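You operate a simulated robot arm through the tools that you are given. There is no shell and no other tool. Be economical: measure what you need, move in short steps, check, and stop when the job is done.

Carry out the task below with a simulated two-armed robot. There is one attempt and no reset: what you move stays moved.

Task
Let the half pallet go and jog it fully onto the rollers.
Fine: both pusher frames home, the stop down, the button box's black knob left on FWD.

It is judged by the outcome, as a careful person would: the job done as asked, and still so three seconds after it is handed in. It fails if anything else is knocked over, pushed out of place, dropped, spilled or broken.

Robot
Two 7-joint arms with two-finger parallel grippers on one trunk, on a base that drives. Base frame: it is fixed to the floor where the robot stands at the start and does not move with it; the origin is under the middle of the robot, x ahead of it, y to its left, z up. Lengths are in mm, angles in rad, forces in N, time in s.
The left shoulder is at the start at [50, 187, 1035], the right one opposite. Places, roughly: black knob of the button box [800, 400, 800]; black lever of the far valve [300, -500, 800]; black lever of the near valve [400, 0, 800]; far dial knob [200, -700, 700]; half pallet [-3250, -4250, 250]; near dial knob [500, 200, 700]; red switch of the button box [1000, 300, 800]; white button of the button box [900, 400, 800]; yellow knob of the button box [800, 400, 800]; yellow lever of the near frame [300, -300, 800]. Payload 3.43 kg a hand.
Tool frame (each hand has its own): the origin (TCP) lies between the finger pads and is the grasp point; the fingertips stand 30 mm ahead of it; z points along the fingers, y is the line along which they close. The gripper opens to 94 mm. The fingers are 28 mm wide and 10 mm thick; the gripper's body (50 by 96 mm) begins 55 mm behind the TCP.
Orientation is that of the tool frame in the base frame, as a unit quaternion [x, y, z, w]. With the fingers straight down and closing along the base's y, the tool's x points along the base's -x, its y along +y and its z along -z.

Tools
- The arms move only by the tool send_rows. It takes "left_motion", "right_motion" or both (then of equal length, played together; a hand with none holds still); each is a list of rows, each a list of 6 numbers: the shift along the tool's x, y, z in mm, then the turn, a rotation vector about the tool's x, y, z in rad. In form: [[tx, ty, tz, ax, ay, az], ...]. A call has 1 to 10 rows; each row shifts and turns the commanded pose from where the row before left it, along the tool's axes as they then stand. "left_gripper" and "right_gripper" are, for a hand that has rows, the opening, from 0 (shut) to 1 (fully open), set as the call begins (left out, the last holds). Rows are played at 5 a second. More than 50 mm and 0.15 rad between two rows, or a gripper value outside its range, and nothing of the call is played. Where a pose cannot be reached the arm comes as near as it can. A force on the tool above 40 N (or 10 N above the force at the start of the call, whichever is more), or a blocked arm, ends the call early, and 0.2 s more pass. Each finger travels about 153 mm/s and halts on what it meets, pressing with about 42 N; the grip force reading is that of the motor and also rises with nothing between the fingers. The clock runs only during rows and for 0.2 s after the last one: add rows that do not move to give the fingers time. The reply holds the time, the measured pose of the TCP, the force on the tool along the base axes, the opening and the grip force, in the units named above and with some noise, with the torque about the TCP (base axes, N m) and any sound that the robot's microphone picked up, and new pictures: "show" is both (left out), scene, wrist or none (wrist: the cameras of the hands that moved).
- Cameras (640 x 400 px; columns grow to the right, rows downward): "scene" is now at [148.6, -7.7, 1205.6]; the picture's right is [-0.08, -1.00, 0.00], its down [-0.48, 0.04, -0.88] and it looks along [0.88, -0.07, -0.48] (base axes); focal length 214 px, centre (320, 200). "left" rides on the left gripper at [76, -14, -102] in its tool frame; the picture's right is [0.18, 0.98, 0.00], its down [-0.75, 0.14, -0.64] and it looks along [-0.63, 0.12, 0.77] (tool axes); focal length 243 px, centre (320, 200). "right" rides on the right gripper at [76, 14, -103] in its tool frame; the picture's right is [-0.18, 0.98, 0.00], its down [-0.75, -0.14, -0.64] and it looks along [-0.63, -0.12, 0.77] (tool axes); focal length 243 px, centre (320, 200). There is no depth. A picture from a camera that has moved, and an enlarged one, comes with that camera's place and axes in the base frame and with its lens.
- lift_body(by): slides the trunk up (or, below 0, down) by that many mm; the arms and the scene camera ride with it, the base frame stays. It gives what a move gives, with no picture.
- steer(legs): drives the robot by 1 to 6 legs, each [ahead, left, turn to the left] in mm, mm and rad, along the robot's own axes; the way and the turn of a leg run together, so that a leg with both is an arc; at most 1500 mm and 3.142 rad a leg. The arms and the cameras ride along, it lands a little off, and it stops where it bumps. It gives what a move gives, and a new picture of the scene camera.
- aim_head(pan, tilt): turns the head with the scene camera to pan (to the left, within 1.396 rad either way) and tilt (down, from -0.506 to 1.204), counted from straight ahead of the robot. It gives what a move gives, and a new picture of the scene camera.
- close_up(camera, box): a new picture of the part [left, top, right, bottom] of that camera's present view, enlarged. It takes no simulated time.
- sign_off(): hands the job in; it is judged then, once.

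Go step by step. Nothing tells you exact positions but the pictures and the camera data: compare them with the known pose of the tool, close in by small moves and look again before you grip or let go. The budget is 120 turns and 260 pictures, counting those below and the enlarged ones. Unless the task says otherwise, let go and move clear before handing in, and close with one line.

The tools are called after "Call:" as a command line: name --argument value ..., lists and objects as JSON in quotes. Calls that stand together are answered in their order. send_rows: Moves the arms, as the interface text tells. Its arguments: {"type":"object","properties":{"left_motion":{"type":"array"},"left_gripper":{"type":"number"},"right_motion":{"type":"array"},"right_gripper":{"type":"number"},"show":{"type":"string","enum":["both","scene","wrist","none"]}},"required":[]} The other tools are called the same way: lift_body (by) slides the trunk up or down; steer (legs) drives the base; aim_head (pan, tilt) turns the head that bears the scene camera; close_up (camera, box) takes an enlarged picture of a part of a camera's view; sign_off () hands the job in.

At the start:

```text
t: 0.0
left_position: [417.9, 371.9, 1104.6]
left_ee_rot: [-0.001, 1.0, 0.0, 0.0]
left_force: [-1.0, -0.3, 0.5]
left_ft_torque: [-0.01, 0.04, -0.01]
left_grip_width: 94.0
left_finger_force: 0.1
right_position: [393.2, -81.1, 1112.5]
right_ee_rot: [0.0, 1.0, -0.001, 0.0]
right_force: [-0.1, 0.5, 0.3]
right_ft_torque: [0.02, 0.03, 0.03]
right_grip_width: 94.2
right_finger_force: 0.0
trunk travel left (down, up): [-250.0, 182.0]
robot x, y, heading: [-1.2, 3.3, 0.002]
head pan, tilt: [-0.079, 0.497]
```

scene: 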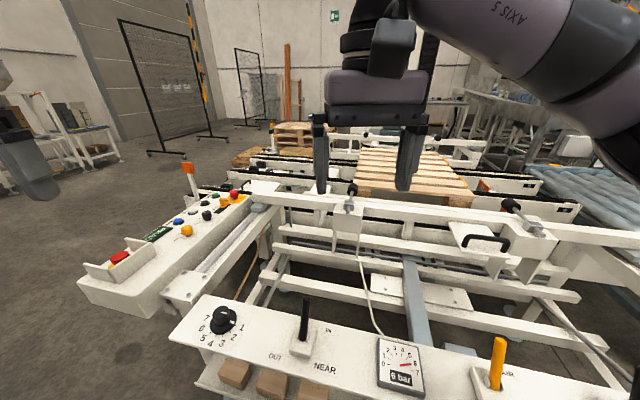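
right: 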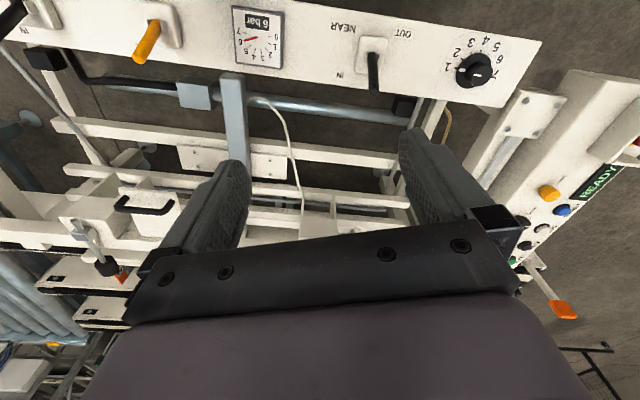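
left: 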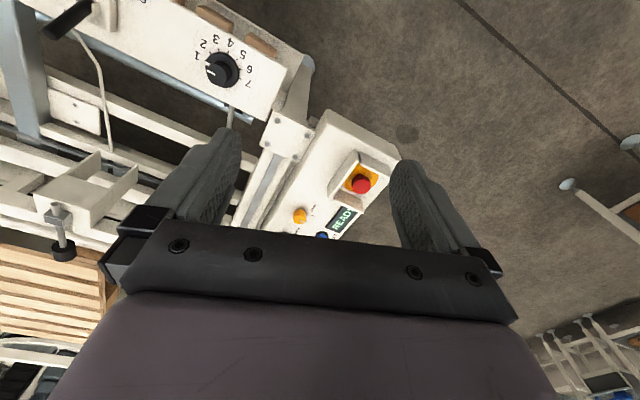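

I see a panel with the near dial, near valve lever, a gauge and a yellow lever, and a button box to the left. The half pallet sits clamped in the frame ahead. I'll enlarge the views to read the labels.

Call:
close_up --camera "scene" --box '[70, 160, 290, 310]'

Call:
close_up --camera "scene" --box '[170, 280, 640, 400]'

Call:
close_up --camera "scene" --box '[230, 110, 640, 290]'

Call:
aim_head --pan -0.9 --tilt 0.6

```text
2.67 times, centred on (180, 235) of scene
camera zoom: at [148.6, -7.7, 1205.6], right [-0.08, -1.0, 0.0], down [-0.48, 0.04, -0.88], along [0.88, -0.07, -0.48], focal length 572 px, centre (693, 107)
```

zoom: 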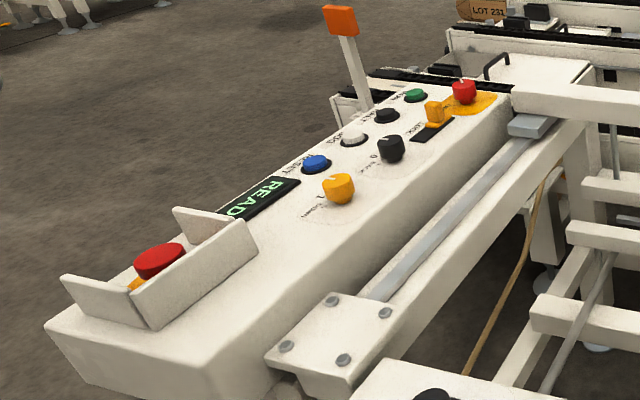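

```text
1.36 times, centred on (405, 340) of scene
camera zoom: at [148.6, -7.7, 1205.6], right [-0.08, -1.0, 0.0], down [-0.48, 0.04, -0.88], along [0.88, -0.07, -0.48], focal length 292 px, centre (204, 9)
```

zoom: 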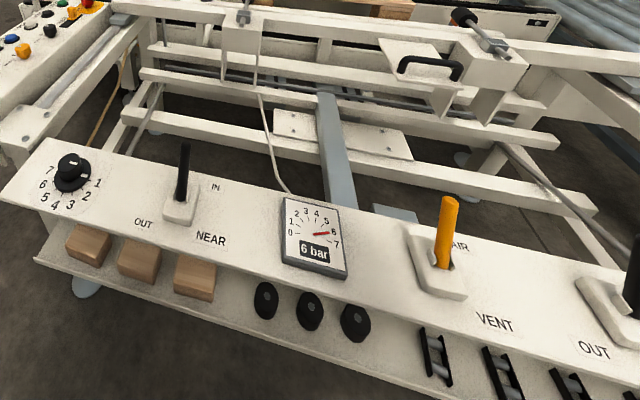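

```text
1.56 times, centred on (435, 200) of scene
camera zoom: at [148.6, -7.7, 1205.6], right [-0.08, -1.0, 0.0], down [-0.48, 0.04, -0.88], along [0.88, -0.07, -0.48], focal length 335 px, centre (140, 200)
```

zoom: 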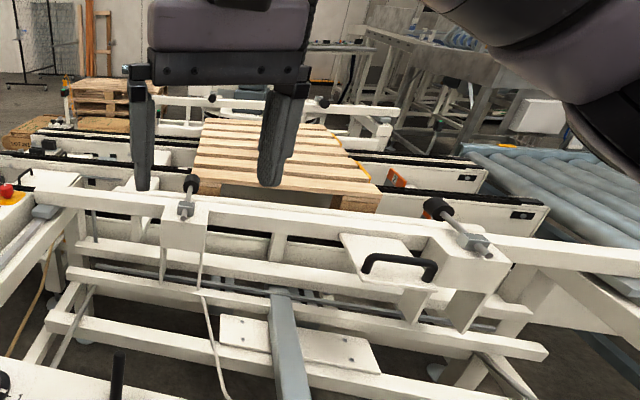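

```text
t: 1.1
left_position: [417.7, 371.7, 1106.2]
left_ee_rot: [-0.001, 1.0, 0.0, 0.0]
left_force: [-0.5, 0.4, -0.1]
left_ft_torque: [0.01, 0.0, -0.01]
left_grip_width: 94.0
left_finger_force: 0.0
right_position: [395.4, -80.1, 1113.0]
right_ee_rot: [0.0, 1.0, 0.0, 0.0]
right_force: [0.2, 0.2, 0.7]
right_ft_torque: [0.0, 0.02, 0.0]
right_grip_width: 93.9
right_finger_force: 0.1
trunk travel left (down, up): [-250.0, 182.0]
robot x, y, heading: [-2.3, 2.7, 0.001]
head pan, tilt: [-0.901, 0.6]
camera scene: at [112.9, -69.8, 1196.3], right [-0.78, -0.62, 0.0], down [-0.35, 0.44, -0.83], along [0.51, -0.65, -0.56], focal length 214 px, centre (320, 200)
```

scene: 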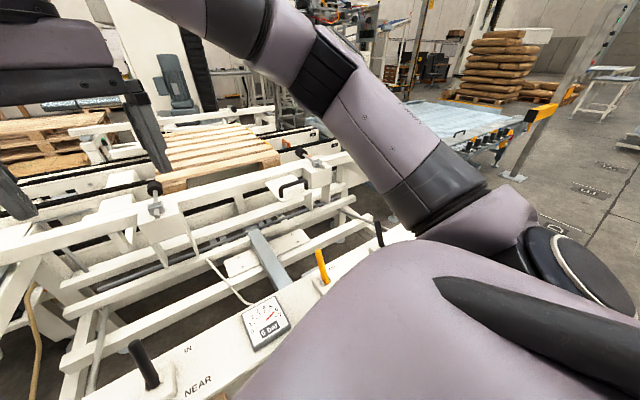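

The scene continues to the right with a roller table. I'll look left at the button box, then behind for the rough pallet spot given.

Call:
aim_head --pan 0.45 --tilt 0.6

Call:
close_up --camera "scene" --box '[250, 120, 450, 245]'

Call:
close_up --camera "left" --box '[220, 80, 420, 250]'

Call:
close_up --camera "right" --box '[480, 100, 640, 300]'

```text
t: 2.6
left_position: [417.4, 371.5, 1105.6]
left_ee_rot: [-0.001, 1.0, 0.0, 0.0]
left_force: [0.0, -1.1, -0.1]
left_ft_torque: [-0.01, -0.01, 0.03]
left_grip_width: 93.7
left_finger_force: 0.0
right_position: [395.5, -80.4, 1112.3]
right_ee_rot: [0.0, 1.0, 0.0, 0.0]
right_force: [0.7, 0.4, 0.1]
right_ft_torque: [0.01, 0.02, -0.03]
right_grip_width: 93.9
right_finger_force: 0.1
trunk travel left (down, up): [-250.0, 182.0]
robot x, y, heading: [-2.2, -1.2, -0.001]
head pan, tilt: [0.45, 0.6]
camera scene: at [137.5, 37.8, 1196.3], right [0.43, -0.9, 0.0], down [-0.51, -0.25, -0.83], along [0.74, 0.36, -0.56], focal length 214 px, centre (320, 200)
```

scene: 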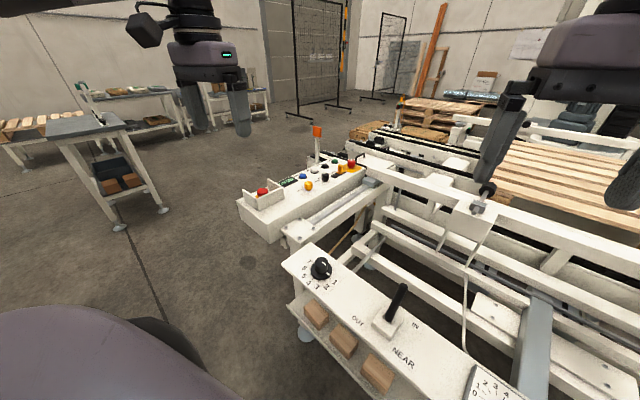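

```text
3.20 times, centred on (350, 182) of scene
camera zoom: at [137.5, 37.8, 1196.3], right [0.43, -0.9, 0.0], down [-0.51, -0.25, -0.83], along [0.74, 0.36, -0.56], focal length 686 px, centre (224, 256)
```

zoom: 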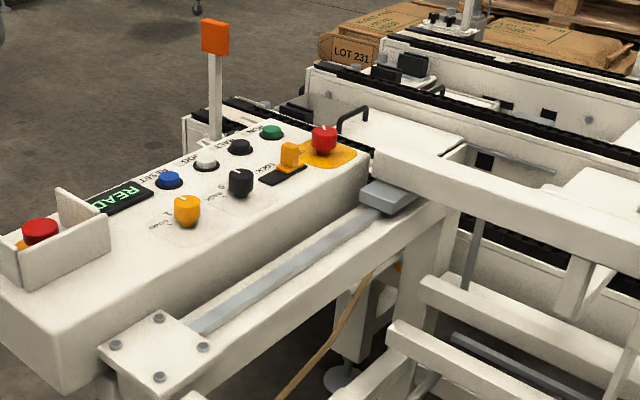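

```text
2.35 times, centred on (320, 165) of left
camera zoom: at [340.6, 356.5, 1208.3], right [-0.19, 0.98, 0.0], down [0.75, 0.14, 0.64], along [0.63, 0.12, -0.77], focal length 571 px, centre (320, 282)
```

zoom: 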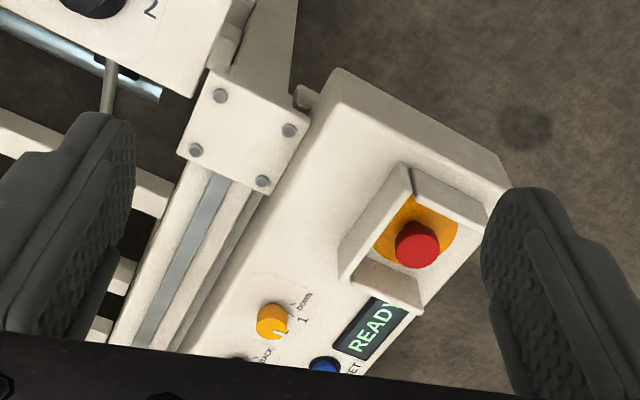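

```text
2.00 times, centred on (560, 200) of right
camera zoom: at [319.7, -66.9, 1216.6], right [0.18, 0.98, 0.0], down [0.75, -0.14, 0.64], along [0.63, -0.12, -0.77], focal length 485 px, centre (-160, 200)
```

zoom: 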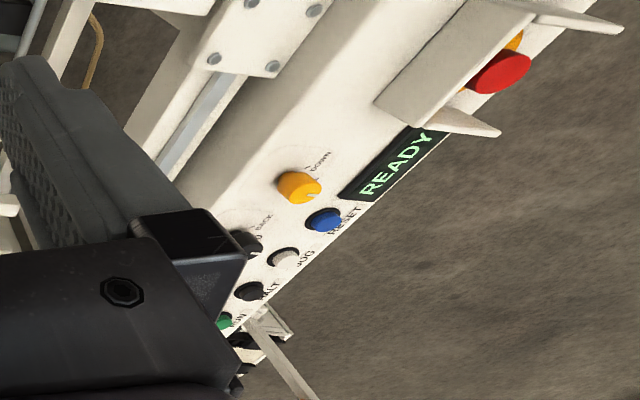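

The box has a yellow UP/DOWN-type knob, a black FWD/0/BACK knob, a lock slide, and RESET, JOG, HALT and RUN buttons. I'll bring the left hand out above the box to read it with the wrist camera, and look for the rest.

Call:
send_rows --left_motion '[[-50, 0, 0, 0, 0, 0], [-50, 0, 0, 0, 0, 0], [-50, 0, 0, 0, 0, 0], [-50, 0, 0, 0, 0, 0], [-30, 0, 0, 0, 0, 0]]' --show "wrist"

Call:
close_up --camera "left" --box '[160, 0, 480, 200]'

```text
t: 3.9
left_position: [545.2, 376.4, 1078.6]
left_ee_rot: [-0.001, 1.0, 0.0, 0.001]
left_force: [0.6, -0.1, 1.2]
left_ft_torque: [0.01, 0.01, 0.01]
left_grip_width: 94.2
left_finger_force: 0.0
left hand out of reach, approached as far as the arm can: row 3, 4, 5
right_position: [394.9, -80.7, 1112.8]
right_ee_rot: [-0.001, 1.0, 0.0, 0.0]
right_force: [0.3, -0.6, 0.0]
right_ft_torque: [0.0, -0.02, -0.03]
right_grip_width: 93.9
right_finger_force: 0.1
trunk travel left (down, up): [-250.0, 182.0]
robot x, y, heading: [1.1, 0.7, -0.002]
head pan, tilt: [0.45, 0.6]
camera left: at [468.7, 361.8, 1180.1], right [-0.19, 0.98, 0.0], down [0.75, 0.14, 0.64], along [0.63, 0.12, -0.77], focal length 243 px, centre (320, 200)
```

left: 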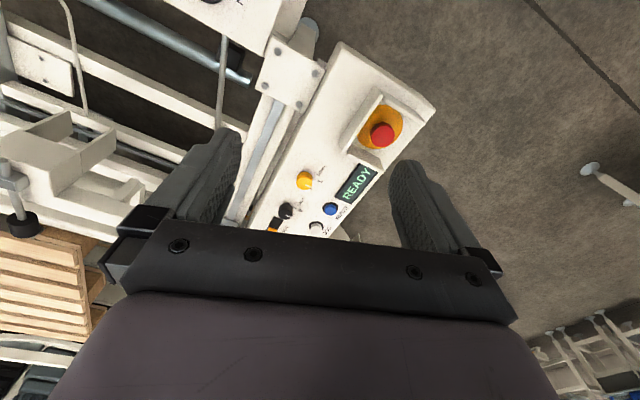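

```text
2.00 times, centred on (320, 100) of left
camera zoom: at [468.7, 361.8, 1180.1], right [-0.19, 0.98, 0.0], down [0.75, 0.14, 0.64], along [0.63, 0.12, -0.77], focal length 485 px, centre (320, 400)
```

zoom: 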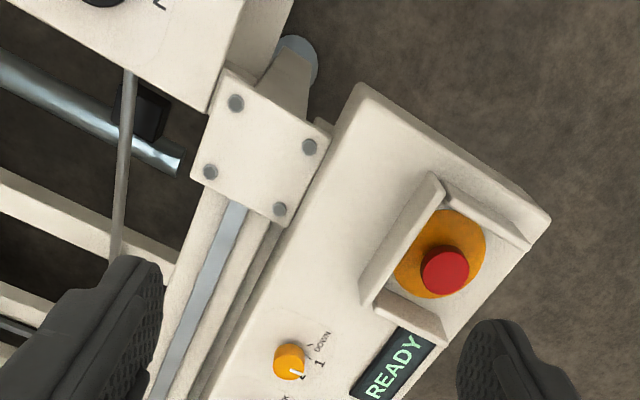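

The box is beyond reach from here, so I'll drive left and forward along the open floor and look at the machine from the left side.

Call:
steer --legs '[[0, 650, 0], [150, 0, -0.3]]'

Call:
aim_head --pan -0.3 --tilt 0.45

```text
t: 11.0
left_position: [783.5, 819.3, 1078.3]
left_ee_rot: [0.155, 0.988, 0.0, 0.001]
left_force: [-0.5, 0.5, -0.8]
left_ft_torque: [0.01, 0.03, 0.03]
left_grip_width: 94.1
left_finger_force: 0.1
right_position: [502.7, 429.3, 1112.3]
right_ee_rot: [0.154, 0.988, 0.0, 0.0]
right_force: [0.8, 0.0, 0.3]
right_ft_torque: [0.01, -0.01, 0.02]
right_grip_width: 94.1
right_finger_force: 0.1
trunk travel left (down, up): [-250.0, 182.0]
robot x, y, heading: [149.1, 628.4, -0.31]
head pan, tilt: [0.45, 0.6]
camera scene: at [292.2, 621.1, 1196.3], right [0.14, -0.99, 0.0], down [-0.56, -0.08, -0.82], along [0.82, 0.11, -0.57], focal length 214 px, centre (320, 200)
```

scene: 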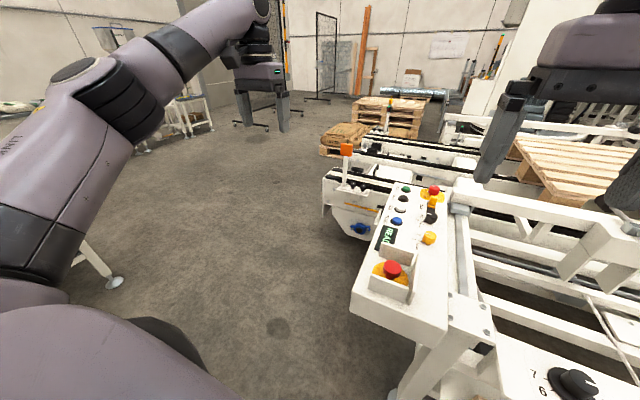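

```text
t: 12.1
left_position: [785.2, 821.0, 1077.7]
left_ee_rot: [0.154, 0.988, 0.0, 0.001]
left_force: [0.5, 0.9, -0.2]
left_ft_torque: [-0.02, -0.01, -0.01]
left_grip_width: 93.9
left_finger_force: 0.1
right_position: [501.5, 429.7, 1112.2]
right_ee_rot: [0.154, 0.988, 0.0, -0.001]
right_force: [0.8, 0.0, -0.3]
right_ft_torque: [0.0, 0.01, 0.02]
right_grip_width: 94.1
right_finger_force: 0.1
trunk travel left (down, up): [-250.0, 182.0]
robot x, y, heading: [149.1, 629.1, -0.314]
head pan, tilt: [-0.3, 0.45]
camera scene: at [279.6, 556.4, 1209.9], right [-0.57, -0.82, 0.0], down [-0.36, 0.25, -0.9], along [0.74, -0.52, -0.44], focal length 214 px, centre (320, 200)
```

scene: 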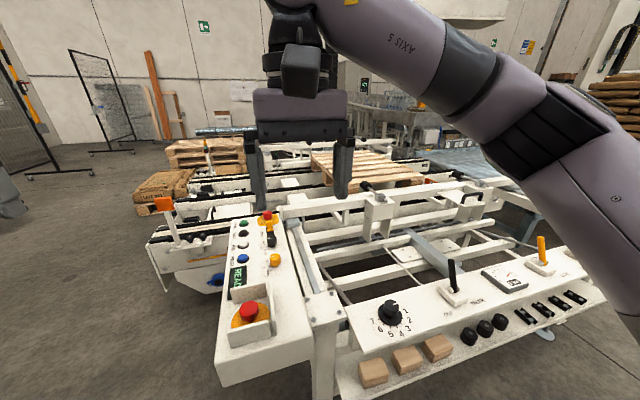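

Good overview from here. I'll zoom in on the details.

Call:
close_up --camera "scene" --box '[210, 200, 310, 340]'

Call:
close_up --camera "scene" --box '[130, 125, 330, 290]'

Call:
close_up --camera "scene" --box '[290, 130, 540, 290]'

```text
2.86 times, centred on (260, 270) of scene
camera zoom: at [279.6, 556.4, 1209.9], right [-0.57, -0.82, 0.0], down [-0.36, 0.25, -0.9], along [0.74, -0.52, -0.44], focal length 613 px, centre (491, 0)
```

zoom: 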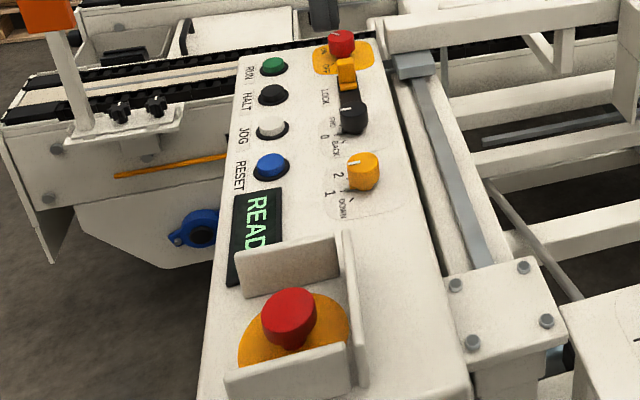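

```text
2.42 times, centred on (230, 208) of scene
camera zoom: at [279.6, 556.4, 1209.9], right [-0.57, -0.82, 0.0], down [-0.36, 0.25, -0.9], along [0.74, -0.52, -0.44], focal length 520 px, centre (538, 182)
```

zoom: 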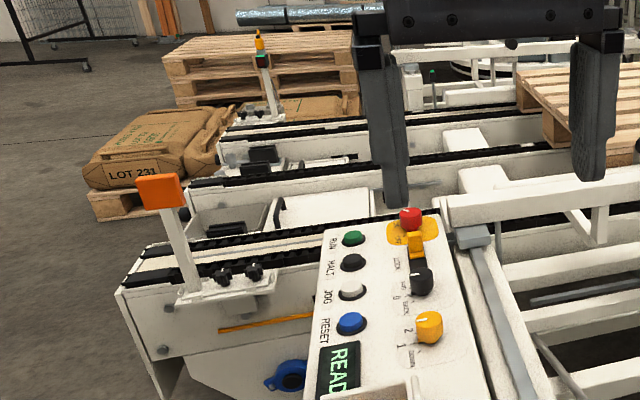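

```text
2.50 times, centred on (415, 210) of scene
camera zoom: at [279.6, 556.4, 1209.9], right [-0.57, -0.82, 0.0], down [-0.36, 0.25, -0.9], along [0.74, -0.52, -0.44], focal length 536 px, centre (82, 175)
```

zoom: 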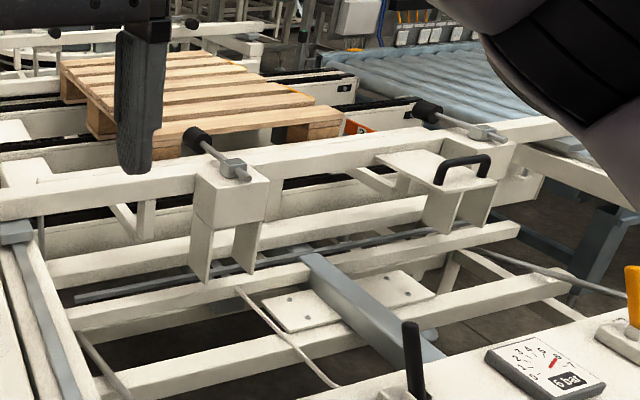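

The box shows RUN, HALT, JOG and RESET, a black FWD/0/BACK knob and a yellow 2/1/DOWN knob. I'll drive nearer and face the box so the hand can get over it.

Call:
steer --legs '[[253, 293, 0], [0, 0, -0.55]]'

Call:
close_up --camera "right" --box '[0, 0, 640, 400]'

```text
t: 16.8
left_position: [1123.2, 664.5, 1079.5]
left_ee_rot: [0.416, 0.909, 0.0, 0.001]
left_force: [-0.7, 0.2, 0.1]
left_ft_torque: [0.0, 0.01, 0.01]
left_grip_width: 93.7
left_finger_force: 0.1
right_position: [677.2, 479.6, 1112.0]
right_ee_rot: [0.416, 0.909, 0.0, 0.0]
right_force: [0.8, 0.2, 0.3]
right_ft_torque: [0.02, 0.03, 0.03]
right_grip_width: 93.8
right_finger_force: 0.1
trunk travel left (down, up): [-250.0, 182.0]
robot x, y, heading: [479.9, 832.8, -0.858]
head pan, tilt: [-0.3, 0.45]
camera scene: at [554.2, 701.9, 1209.9], right [-0.92, -0.4, 0.0], down [-0.17, 0.4, -0.9], along [0.36, -0.82, -0.44], focal length 214 px, centre (320, 200)
```

scene: 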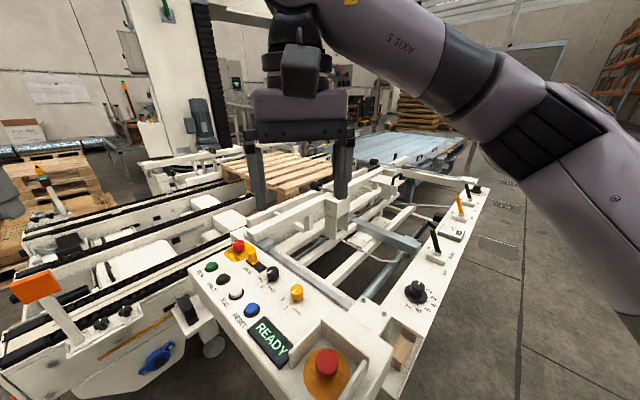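

```text
1.00 times, centred on (320, 200) of right (not enlarged: the box is as wide or as high as the picture)
camera zoom: at [638.5, 545.4, 1216.6], right [0.86, 0.5, 0.0], down [0.39, -0.66, 0.64], along [0.32, -0.56, -0.77], focal length 243 px, centre (320, 200)
```

zoom: 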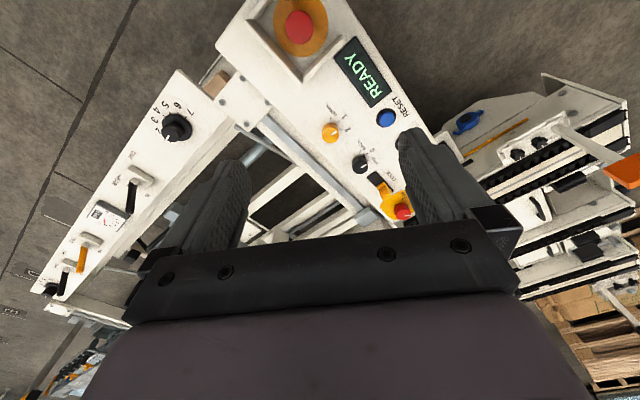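

Now the box is well in view. I'll enlarge its switches and the pallet area.

Call:
close_up --camera "scene" --box '[195, 230, 320, 330]'

Call:
close_up --camera "right" --box '[300, 90, 430, 220]'

Call:
close_up --camera "scene" --box '[130, 130, 490, 310]'

```text
4.00 times, centred on (258, 280) of scene
camera zoom: at [554.2, 701.9, 1209.9], right [-0.92, -0.4, 0.0], down [-0.17, 0.4, -0.9], along [0.36, -0.82, -0.44], focal length 858 px, centre (570, -120)
```

zoom: 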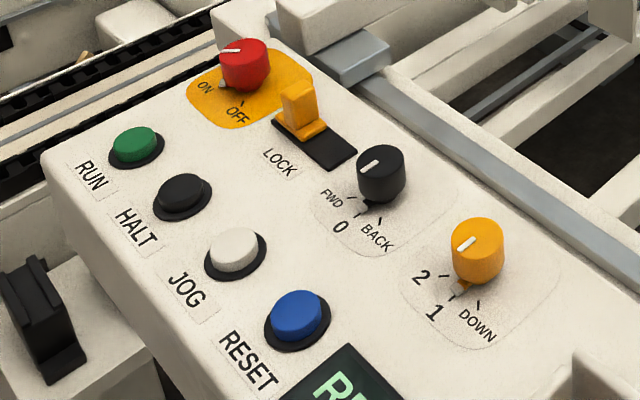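

```text
3.08 times, centred on (365, 155) of right
camera zoom: at [638.5, 545.4, 1216.6], right [0.86, 0.5, 0.0], down [0.39, -0.66, 0.64], along [0.32, -0.56, -0.77], focal length 746 px, centre (182, 338)
```

zoom: 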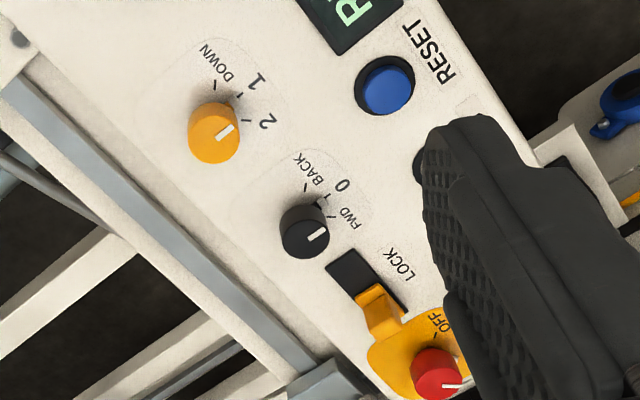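

```text
1.78 times, centred on (310, 220) of scene
camera zoom: at [554.2, 701.9, 1209.9], right [-0.92, -0.4, 0.0], down [-0.17, 0.4, -0.9], along [0.36, -0.82, -0.44], focal length 381 px, centre (338, 164)
```

zoom: 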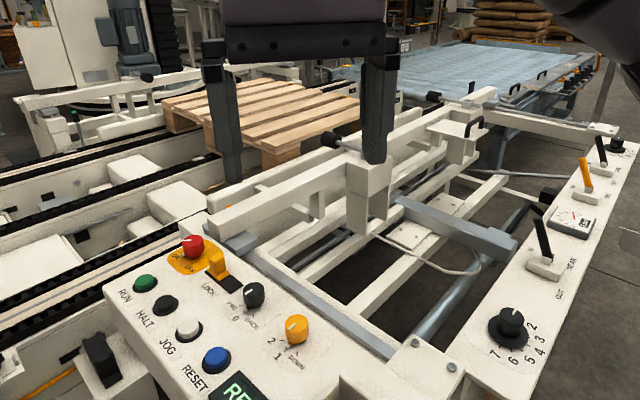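

The black knob already points at FWD and the yellow knob at 2, with DOWN a quarter turn counter-clockwise from above. The yellow knob's top is at about [746, 397, 806]. I'll bring the right hand above it, turned beforehand.

Call:
send_rows --right_motion '[[-40, 0, 20, 0, 0, 0], [-40, 0, 40, 0, 0, 0], [-28, -2, 40, 0, 0, 0], [0, 0, 40, 0, 0, 0.15], [0, 0, 40, 0, 0, 0.15], [0, 0, 20, 0, 0, 0.15], [0, 0, 0, 0, 0, 0.15], [0, 0, 0, 0, 0, 0.15]]' --right_gripper 0.6

```text
refused: row 2 steps farther than a row can; nothing moved
```

Call:
send_rows --right_motion '[[-40, 0, 20, 0, 0, 0], [-40, 0, 25, 0, 0, 0], [-28, -2, 35, 0, 0, 0], [0, 0, 40, 0, 0, 0.14], [0, 0, 40, 0, 0, 0.14], [0, 0, 40, 0, 0, 0.14], [0, 0, 0, 0, 0, 0.14], [0, 0, 0, 0, 0, 0.14]]' --right_gripper 0.6

```text
t: 18.6
left_position: [1120.4, 664.4, 1077.3]
left_ee_rot: [0.416, 0.909, 0.0, 0.0]
left_force: [-0.4, -0.2, 0.6]
left_ft_torque: [0.02, 0.02, -0.02]
left_grip_width: 93.9
left_finger_force: 0.1
right_position: [744.8, 395.5, 913.8]
right_ee_rot: [0.704, 0.71, 0.0, 0.0]
right_force: [-1.0, 0.4, -0.1]
right_ft_torque: [-0.01, -0.01, -0.01]
right_grip_width: 56.6
right_finger_force: 0.0
trunk travel left (down, up): [-250.0, 182.0]
robot x, y, heading: [484.1, 831.1, -0.858]
head pan, tilt: [-0.3, 0.45]
camera scene: at [554.3, 702.0, 1209.9], right [-0.92, -0.4, 0.0], down [-0.17, 0.4, -0.9], along [0.36, -0.83, -0.44], focal length 214 px, centre (320, 200)
camera right: at [758.8, 471.4, 1016.1], right [0.98, -0.18, 0.0], down [-0.13, -0.75, 0.64], along [-0.11, -0.63, -0.77], focal length 243 px, centre (320, 200)
```

scene: 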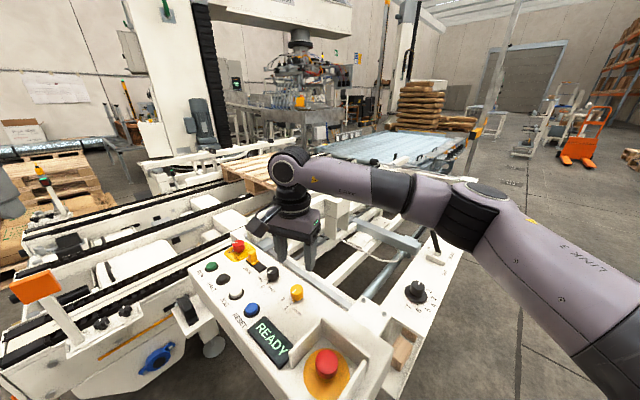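
right: 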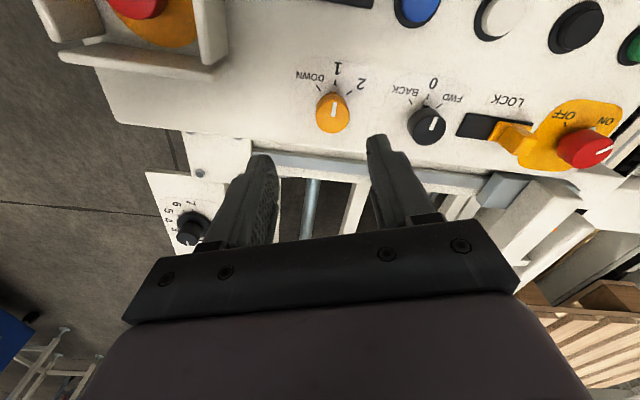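

A clearer view: I'll enlarge to read both knobs' pointers.

Call:
close_up --camera "right" --box '[280, 50, 480, 175]'

```text
3.20 times, centred on (380, 112) of right
camera zoom: at [758.8, 471.4, 1016.1], right [0.98, -0.18, 0.0], down [-0.13, -0.75, 0.64], along [-0.11, -0.63, -0.77], focal length 776 px, centre (128, 480)
```

zoom: 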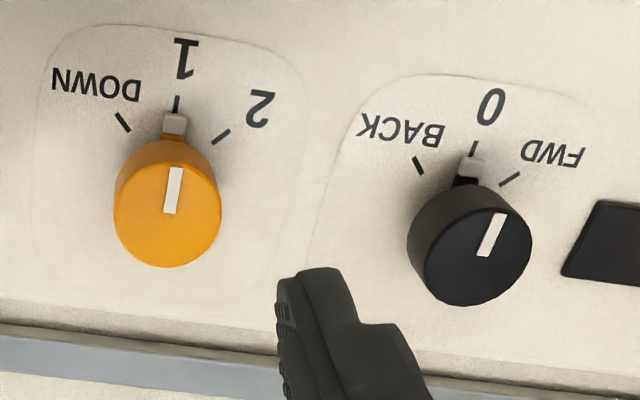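

The pointer noses show yellow at 1 and black at 0, so yellow needs one notch counter-clockwise to DOWN and black one notch clockwise to FWD. I'll centre over the yellow knob and descend partway.

Call:
send_rows --right_motion '[[-6.5, 10, 20, 0, 0, 0], [0, 0, 40, 0, 0, 0], [0, 0, 25, 0, 0, 0], [0, 0, 0, 0, 0, 0]]' --show "wrist"

Call:
close_up --camera "scene" --box '[200, 190, 360, 310]'

```text
t: 19.6
left_position: [1121.7, 664.7, 1077.1]
left_ee_rot: [0.415, 0.91, -0.001, 0.0]
left_force: [0.2, -1.0, -0.1]
left_ft_torque: [0.01, 0.05, -0.02]
left_grip_width: 94.1
left_finger_force: 0.2
right_position: [755.2, 389.7, 828.3]
right_ee_rot: [0.703, 0.711, -0.001, 0.0]
right_force: [-0.5, -0.3, 0.6]
right_ft_torque: [0.0, -0.03, -0.02]
right_grip_width: 56.5
right_finger_force: 0.2
trunk travel left (down, up): [-250.0, 182.0]
robot x, y, heading: [478.9, 833.9, -0.858]
head pan, tilt: [-0.3, 0.45]
camera right: at [769.4, 465.9, 931.1], right [0.99, -0.17, 0.0], down [-0.13, -0.76, 0.64], along [-0.11, -0.63, -0.77], focal length 243 px, centre (320, 200)
```

right: 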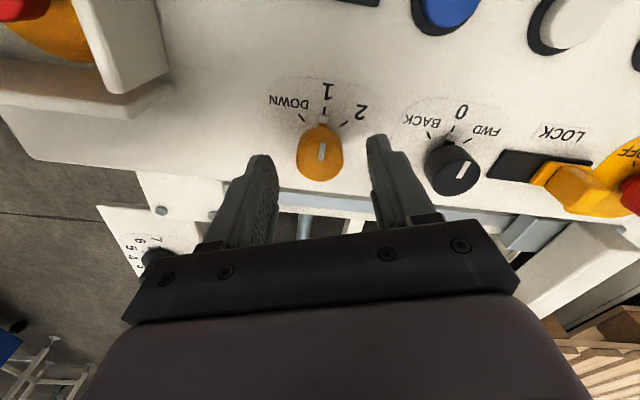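

```text
3.33 times, centred on (280, 250) of scene
camera zoom: at [554.3, 702.0, 1209.9], right [-0.92, -0.4, 0.0], down [-0.17, 0.4, -0.9], along [0.36, -0.83, -0.44], focal length 715 px, centre (453, 33)
```

zoom: 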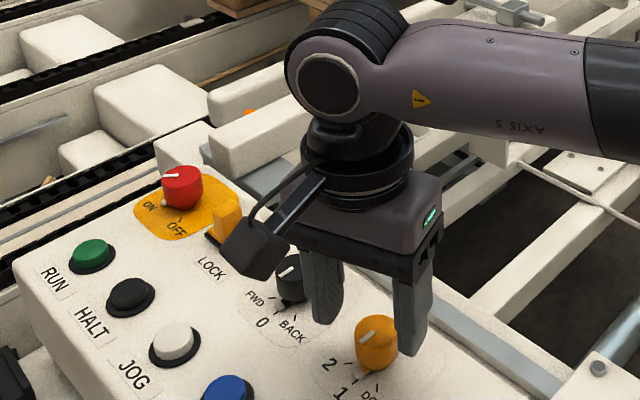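

The knob is between the fingers in plan, within a few mm. I'll descend further in small steps.

Call:
send_rows --right_motion '[[3, 2, 15, 0, 0, 0], [0, 0, 15, 0, 0, 0], [0, 0, 8, 0, 0, 0], [0, 0, 0, 0, 0, 0]]'

Call:
close_up --camera "right" --box '[240, 70, 420, 220]'

Call:
close_up --camera "scene" --box '[240, 230, 340, 310]'

```text
t: 20.6
left_position: [1121.8, 662.8, 1077.9]
left_ee_rot: [0.416, 0.909, 0.0, 0.001]
left_force: [-0.4, -0.2, -0.1]
left_ft_torque: [0.02, 0.0, -0.02]
left_grip_width: 93.9
left_finger_force: 0.0
right_position: [758.2, 394.1, 789.2]
right_ee_rot: [0.703, 0.711, -0.001, 0.001]
right_force: [-0.5, 0.0, 3.0]
right_ft_torque: [0.04, 0.12, 0.06]
right_grip_width: 56.6
right_finger_force: 0.4
trunk travel left (down, up): [-250.0, 182.0]
robot x, y, heading: [480.6, 828.9, -0.859]
head pan, tilt: [-0.3, 0.45]
camera scene: at [554.1, 702.2, 1210.0], right [-0.92, -0.4, 0.0], down [-0.17, 0.4, -0.9], along [0.36, -0.83, -0.43], focal length 214 px, centre (320, 200)
camera right: at [771.9, 468.8, 893.8], right [0.99, -0.17, 0.0], down [-0.13, -0.75, 0.64], along [-0.11, -0.63, -0.77], focal length 243 px, centre (320, 200)
```

scene: 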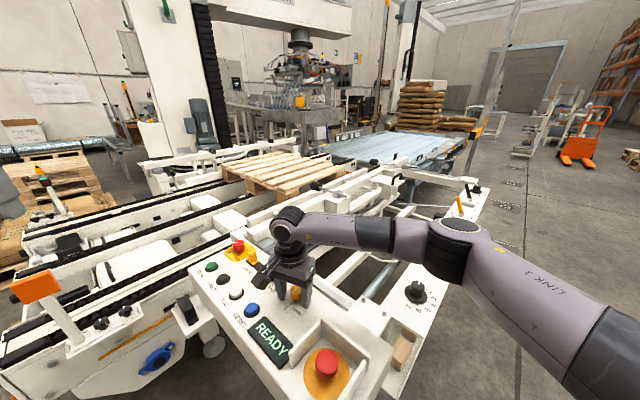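
right: 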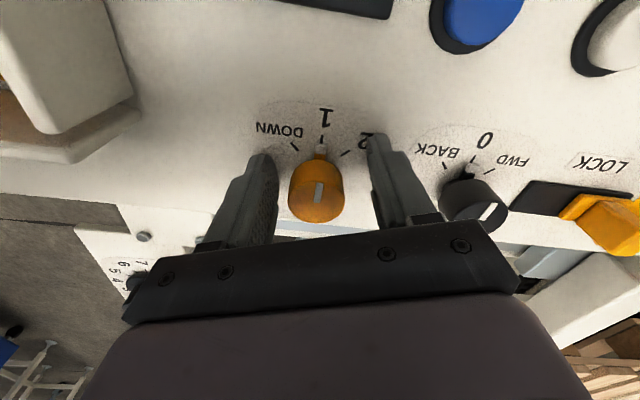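

```text
2.67 times, centred on (330, 145) of right
camera zoom: at [771.9, 468.8, 893.8], right [0.99, -0.17, 0.0], down [-0.13, -0.75, 0.64], along [-0.11, -0.63, -0.77], focal length 647 px, centre (293, 347)
```

zoom: 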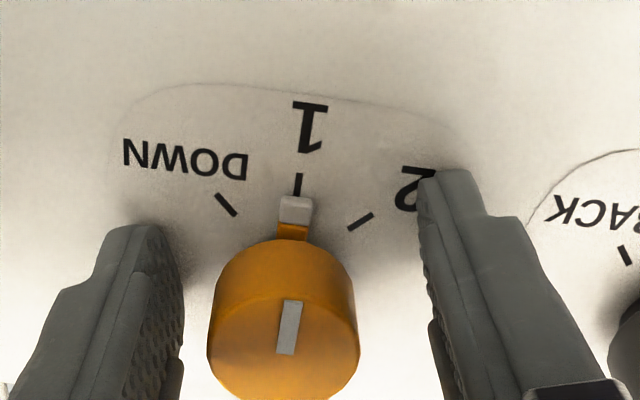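

```text
5.00 times, centred on (290, 270) of scene
camera zoom: at [554.1, 702.2, 1210.0], right [-0.92, -0.4, 0.0], down [-0.17, 0.4, -0.9], along [0.36, -0.83, -0.43], focal length 1072 px, centre (470, -150)
```

zoom: 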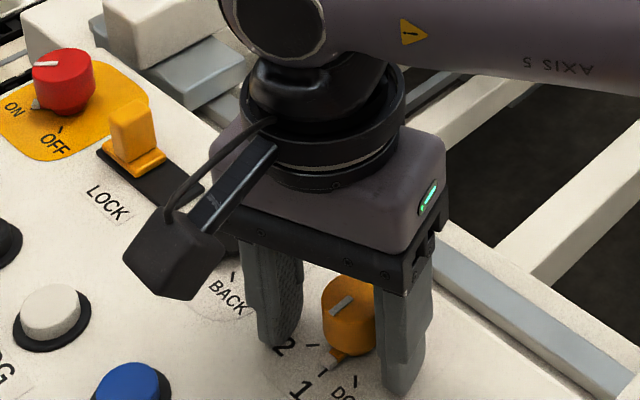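

The knob sits centred between the fingers. I'll raise 3 mm, grip, and turn one notch counter-clockwise.

Call:
send_rows --right_motion '[[0, -1, -3, 0, 0, 0], [0, 0, 0, 0, 0, 0], [0, 0, 0, 0, 0, 0]]' --right_gripper 0.0 --show "none"

Call:
send_rows --right_motion '[[0, 0, 0, 0, 0, -0.14], [0, 0, 0, 0, 0, -0.14], [0, 0, 0, 0, 0, -0.14], [0, 0, 0, 0, 0, -0.14], [0, 0, 0, 0, 0, -0.14], [0, 0, 0, 0, 0, -0.1], [0, 0, 0, 0, 0, 0]]' --show "both"

Call:
close_up --camera "right" --box '[240, 70, 420, 220]'

```text
t: 21.4
left_position: [1120.5, 662.9, 1077.6]
left_ee_rot: [0.416, 0.909, -0.001, 0.001]
left_force: [0.7, -0.3, -0.4]
left_ft_torque: [0.0, -0.02, 0.04]
left_grip_width: 93.9
left_finger_force: 0.0
right_position: [753.7, 392.8, 790.6]
right_ee_rot: [0.703, 0.712, -0.002, -0.004]
right_force: [-19.3, 4.8, -13.2]
right_ft_torque: [-0.74, -0.14, -0.19]
right_grip_width: 35.4
right_finger_force: 45.1
trunk travel left (down, up): [-250.0, 182.0]
robot x, y, heading: [482.8, 827.8, -0.857]
head pan, tilt: [-0.3, 0.45]
```

```text
t: 23.0
left_position: [1120.6, 661.9, 1078.0]
left_ee_rot: [0.415, 0.91, 0.001, 0.001]
left_force: [0.2, 0.3, -0.4]
left_ft_torque: [-0.01, 0.0, 0.0]
left_grip_width: 94.1
left_finger_force: 0.0
right_position: [753.3, 386.1, 790.6]
right_ee_rot: [0.374, 0.927, -0.003, -0.003]
right_force: [-22.7, -24.7, -9.9]
right_ft_torque: [0.42, -0.27, -0.5]
right_grip_width: 31.3
right_finger_force: 45.2
trunk travel left (down, up): [-250.0, 182.0]
robot x, y, heading: [476.9, 830.4, -0.858]
head pan, tilt: [-0.3, 0.45]
camera scene: at [552.8, 699.3, 1209.7], right [-0.92, -0.4, 0.0], down [-0.17, 0.4, -0.9], along [0.36, -0.82, -0.44], focal length 214 px, centre (320, 200)
camera right: at [709.3, 449.0, 895.5], right [0.81, 0.58, -0.01], down [0.45, -0.62, 0.64], along [0.37, -0.53, -0.77], focal length 243 px, centre (320, 200)
```

scene: 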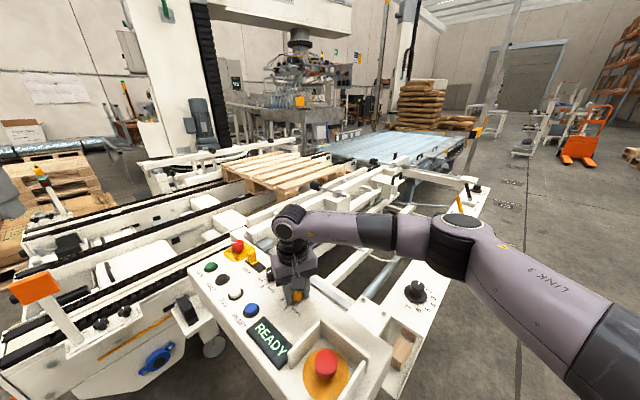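
right: 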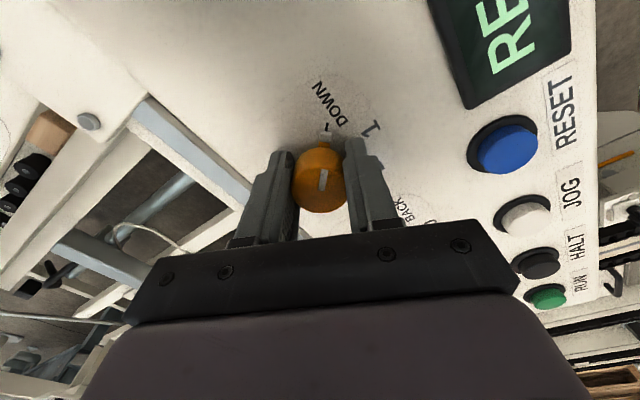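

```text
2.67 times, centred on (330, 145) of right
camera zoom: at [709.3, 449.0, 895.5], right [0.81, 0.58, -0.01], down [0.45, -0.62, 0.64], along [0.37, -0.53, -0.77], focal length 647 px, centre (293, 347)
```

zoom: 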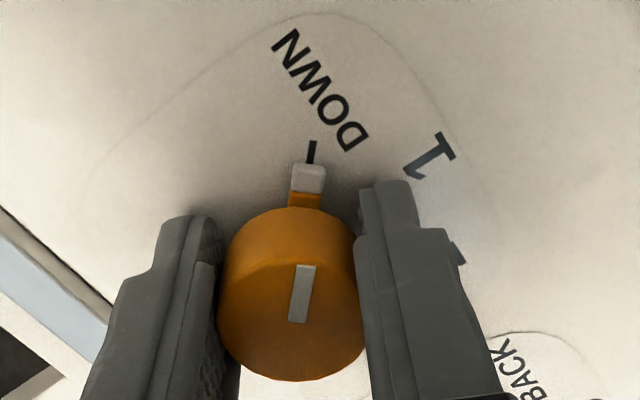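

The yellow knob's nose is on the DOWN tick. I'll let go, lift, and move over the black knob at about [842, 358].

Call:
send_rows --right_motion '[[0, 0, 0, 0, 0, 0], [0, 0, 0, 0, 0, 0], [0, 0, -40, 0, 0, 0], [0, 0, -30, 0, 0, 0], [0, 0, 0, 0, 0, 0]]' --right_gripper 0.55 --show "wrist"

Call:
close_up --camera "right" --box '[280, 50, 480, 200]'

```text
t: 24.2
left_position: [1121.6, 663.5, 1078.1]
left_ee_rot: [0.416, 0.909, 0.0, 0.001]
left_force: [-0.6, -0.2, 0.4]
left_ft_torque: [0.0, 0.02, 0.0]
left_grip_width: 94.0
left_finger_force: 0.0
right_position: [757.0, 393.5, 862.8]
right_ee_rot: [0.37, 0.929, 0.0, 0.0]
right_force: [-0.6, -0.4, 0.2]
right_ft_torque: [-0.03, 0.01, 0.01]
right_grip_width: 51.8
right_finger_force: 0.0
trunk travel left (down, up): [-250.0, 182.0]
robot x, y, heading: [482.6, 831.4, -0.854]
head pan, tilt: [-0.3, 0.45]
camera right: at [711.5, 455.7, 966.5], right [0.81, 0.59, 0.0], down [0.45, -0.62, 0.64], along [0.38, -0.52, -0.77], focal length 243 px, centre (320, 200)
```

right: 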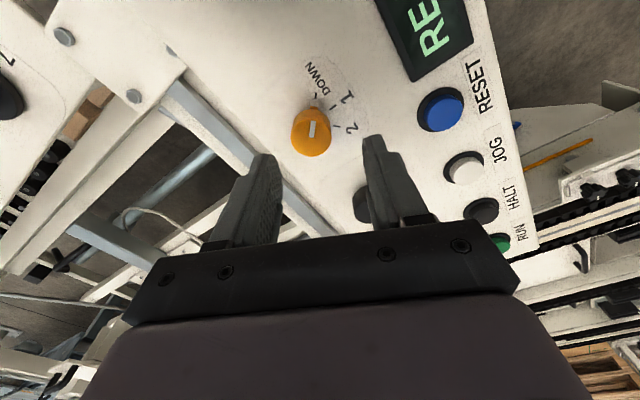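

```text
2.67 times, centred on (380, 125) of right
camera zoom: at [711.5, 455.7, 966.5], right [0.81, 0.59, 0.0], down [0.45, -0.62, 0.64], along [0.38, -0.52, -0.77], focal length 647 px, centre (160, 400)
```

zoom: 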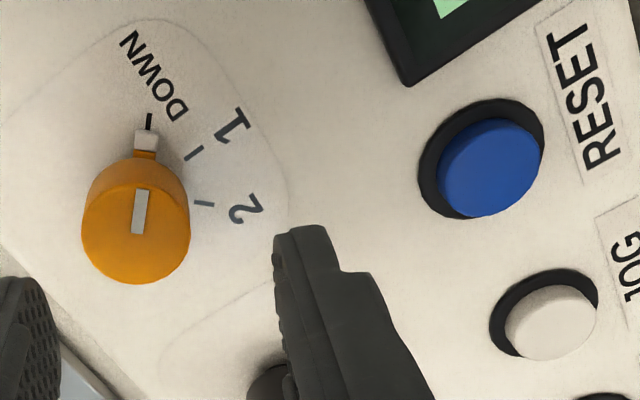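

DOWN is set. Moving over the black knob.

Call:
send_rows --right_motion '[[-44, 17, 0, 0, 0, 0], [-43, 16, 15, 0, 0, 0], [0, 0, 0, 0, 0, 0]]' --show "wrist"

Call:
close_up --camera "right" --box '[240, 60, 420, 210]'

```text
t: 25.0
left_position: [1121.0, 662.4, 1078.1]
left_ee_rot: [0.416, 0.909, 0.0, 0.001]
left_force: [-0.5, -0.1, 0.0]
left_ft_torque: [0.02, 0.01, -0.01]
left_grip_width: 94.1
left_finger_force: 0.2
right_position: [841.7, 357.9, 847.7]
right_ee_rot: [0.37, 0.929, -0.001, 0.0]
right_force: [-0.6, -0.6, 0.6]
right_ft_torque: [-0.04, 0.0, -0.02]
right_grip_width: 51.9
right_finger_force: 0.1
trunk travel left (down, up): [-250.0, 182.0]
robot x, y, heading: [477.9, 831.2, -0.857]
head pan, tilt: [-0.3, 0.45]
camera right: at [796.7, 419.2, 950.9], right [0.81, 0.59, 0.0], down [0.45, -0.62, 0.64], along [0.38, -0.52, -0.77], focal length 243 px, centre (320, 200)
```

right: 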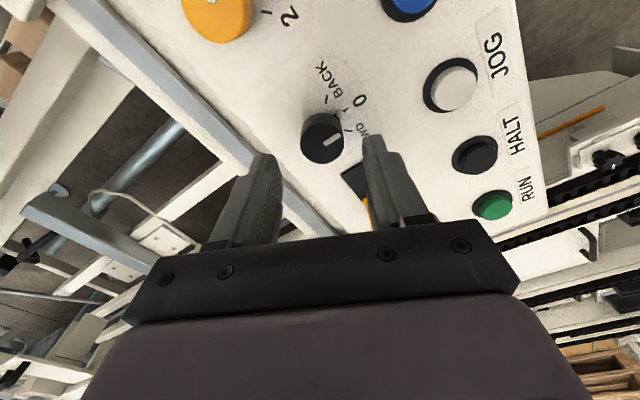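

```text
2.67 times, centred on (330, 135) of right
camera zoom: at [796.7, 419.2, 950.9], right [0.81, 0.59, 0.0], down [0.45, -0.62, 0.64], along [0.38, -0.52, -0.77], focal length 647 px, centre (293, 373)
```

zoom: 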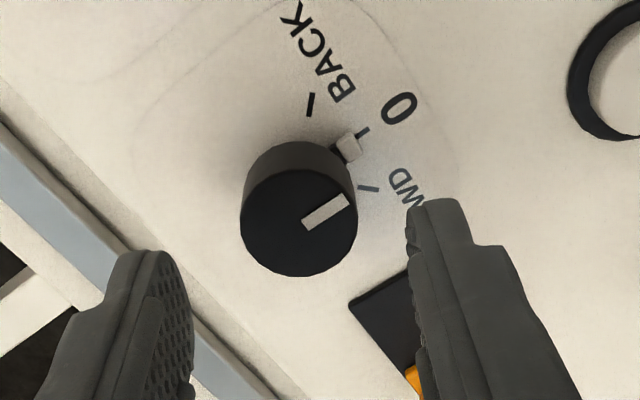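

The knob is beneath the fingers, at 0. I'll turn the tool so that the nose lies clear of the fingers, as with the yellow knob, and descend.

Call:
send_rows --right_motion '[[0, 0, 0, 0, 0, 0.14], [0, 0, 0, 0, 0, 0.14], [0, 0, 10, 0, 0, 0.14], [0, 0, 10, 0, 0, 0.14], [0, 0, 0, 0, 0, 0.14], [0, 0, 0, 0, 0, 0]]' --show "wrist"

```text
t: 26.4
left_position: [1121.3, 664.2, 1077.2]
left_ee_rot: [0.416, 0.909, 0.0, 0.001]
left_force: [1.1, 0.3, 0.7]
left_ft_torque: [-0.01, -0.01, 0.0]
left_grip_width: 93.9
left_finger_force: 0.0
right_position: [841.9, 357.6, 828.0]
right_ee_rot: [0.667, 0.745, 0.0, 0.0]
right_force: [-0.1, 0.3, -0.3]
right_ft_torque: [-0.01, 0.01, -0.01]
right_grip_width: 51.5
right_finger_force: 0.0
trunk travel left (down, up): [-250.0, 182.0]
robot x, y, heading: [478.6, 830.9, -0.86]
head pan, tilt: [-0.3, 0.45]
camera right: at [848.6, 434.0, 931.0], right [1.0, -0.07, 0.0], down [-0.06, -0.76, 0.64], along [-0.05, -0.64, -0.77], focal length 243 px, centre (320, 200)
```

right: 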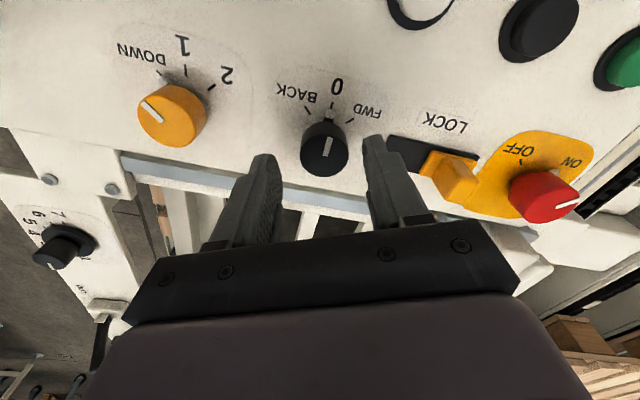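

Nearly aligned. Shift 2.5 mm, descend and grip.

Call:
send_rows --right_motion '[[0, 2.5, 15, 0, 0, 0], [0, 0, 15, 0, 0, 0], [0, 0, 5, 0, 0, 0], [0, 0, 0, 0, 0, 0]]' --show "wrist"

Call:
send_rows --right_motion '[[0, 0, 0, 0, 0, 0], [0, 0, 0, 0, 0, 0], [0, 0, 0, 0, 0, 0]]' --right_gripper 0.0 --show "none"

Call:
send_rows --right_motion '[[0, 0, 0, 0, 0, 0.14], [0, 0, 0, 0, 0, 0.14], [0, 0, 0, 0, 0, 0.14], [0, 0, 0, 0, 0, 0.14], [0, 0, 0, 0, 0, 0.14], [0, 0, 0, 0, 0, 0.1], [0, 0, 0, 0, 0, 0]]' --show "both"

```text
t: 27.4
left_position: [1122.1, 664.6, 1076.5]
left_ee_rot: [0.416, 0.909, 0.0, 0.001]
left_force: [0.2, -0.4, -0.5]
left_ft_torque: [0.01, -0.04, 0.01]
left_grip_width: 94.1
left_finger_force: 0.0
right_position: [841.8, 361.3, 793.6]
right_ee_rot: [0.667, 0.745, 0.0, -0.001]
right_force: [-0.5, -0.4, 0.3]
right_ft_torque: [0.01, -0.04, 0.03]
right_grip_width: 51.6
right_finger_force: 0.1
right hand out of reach, approached as far as the arm can: row 1
trunk travel left (down, up): [-250.0, 182.0]
robot x, y, heading: [483.1, 830.5, -0.856]
head pan, tilt: [-0.3, 0.45]
camera right: at [848.2, 437.7, 898.1], right [1.0, -0.07, 0.0], down [-0.06, -0.76, 0.64], along [-0.05, -0.64, -0.77], focal length 243 px, centre (320, 200)
```

right: 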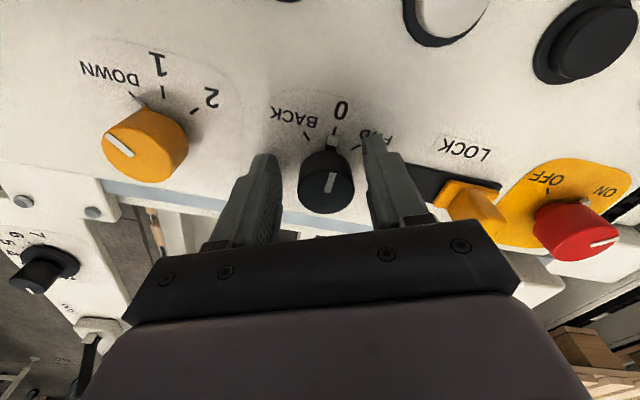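

```text
t: 28.2
left_position: [1123.5, 664.7, 1076.6]
left_ee_rot: [0.415, 0.91, -0.001, 0.0]
left_force: [0.1, -0.7, 0.3]
left_ft_torque: [0.0, -0.03, -0.02]
left_grip_width: 93.8
left_finger_force: 0.1
right_position: [844.8, 360.2, 794.4]
right_ee_rot: [0.666, 0.746, 0.001, 0.001]
right_force: [20.0, -2.9, -0.2]
right_ft_torque: [-0.29, -0.07, 0.13]
right_grip_width: 34.5
right_finger_force: 45.1
trunk travel left (down, up): [-250.0, 182.0]
robot x, y, heading: [479.9, 834.7, -0.858]
head pan, tilt: [-0.3, 0.45]
```

```text
t: 29.3
left_position: [1122.6, 664.5, 1076.6]
left_ee_rot: [0.416, 0.91, 0.0, 0.0]
left_force: [1.3, -0.1, -0.3]
left_ft_torque: [-0.05, 0.01, -0.01]
left_grip_width: 94.0
left_finger_force: 0.1
right_position: [846.3, 357.0, 793.9]
right_ee_rot: [0.863, 0.506, 0.003, 0.009]
right_force: [8.5, -6.2, -5.8]
right_ft_torque: [0.12, 0.27, 0.03]
right_grip_width: 32.0
right_finger_force: 45.1
trunk travel left (down, up): [-250.0, 182.0]
robot x, y, heading: [478.3, 831.7, -0.859]
head pan, tilt: [-0.3, 0.45]
stopped in row 5 (right hand): the force on the tool passed its limit at 42 N (the readings are from after the stop); the commanded pose is now the measured one
camera scene: at [555.7, 700.8, 1209.5], right [-0.92, -0.4, 0.0], down [-0.18, 0.4, -0.9], along [0.36, -0.82, -0.44], focal length 214 px, centre (320, 200)
camera right: at [894.5, 417.3, 898.0], right [0.77, -0.64, 0.02], down [-0.5, -0.58, 0.64], along [-0.4, -0.5, -0.77], focal length 243 px, centre (320, 200)
```

scene: 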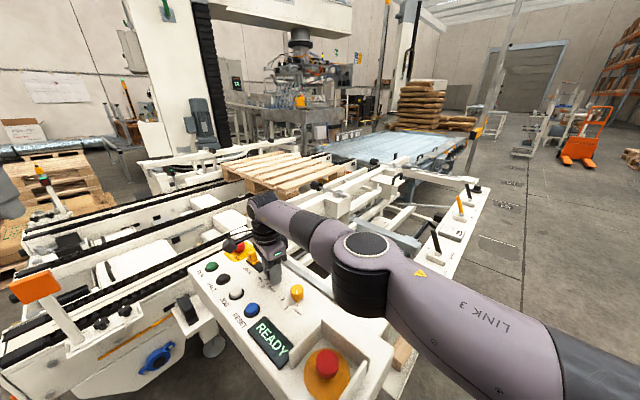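
right: 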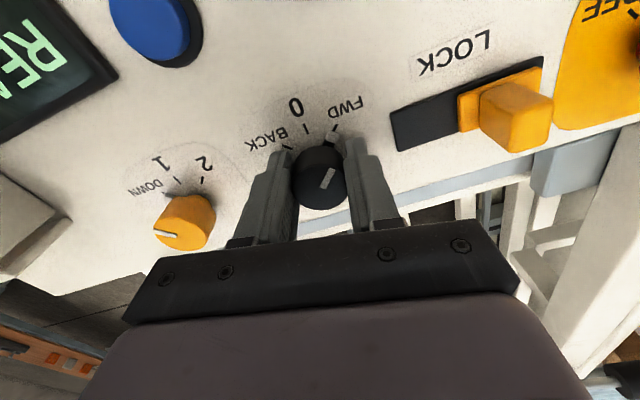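

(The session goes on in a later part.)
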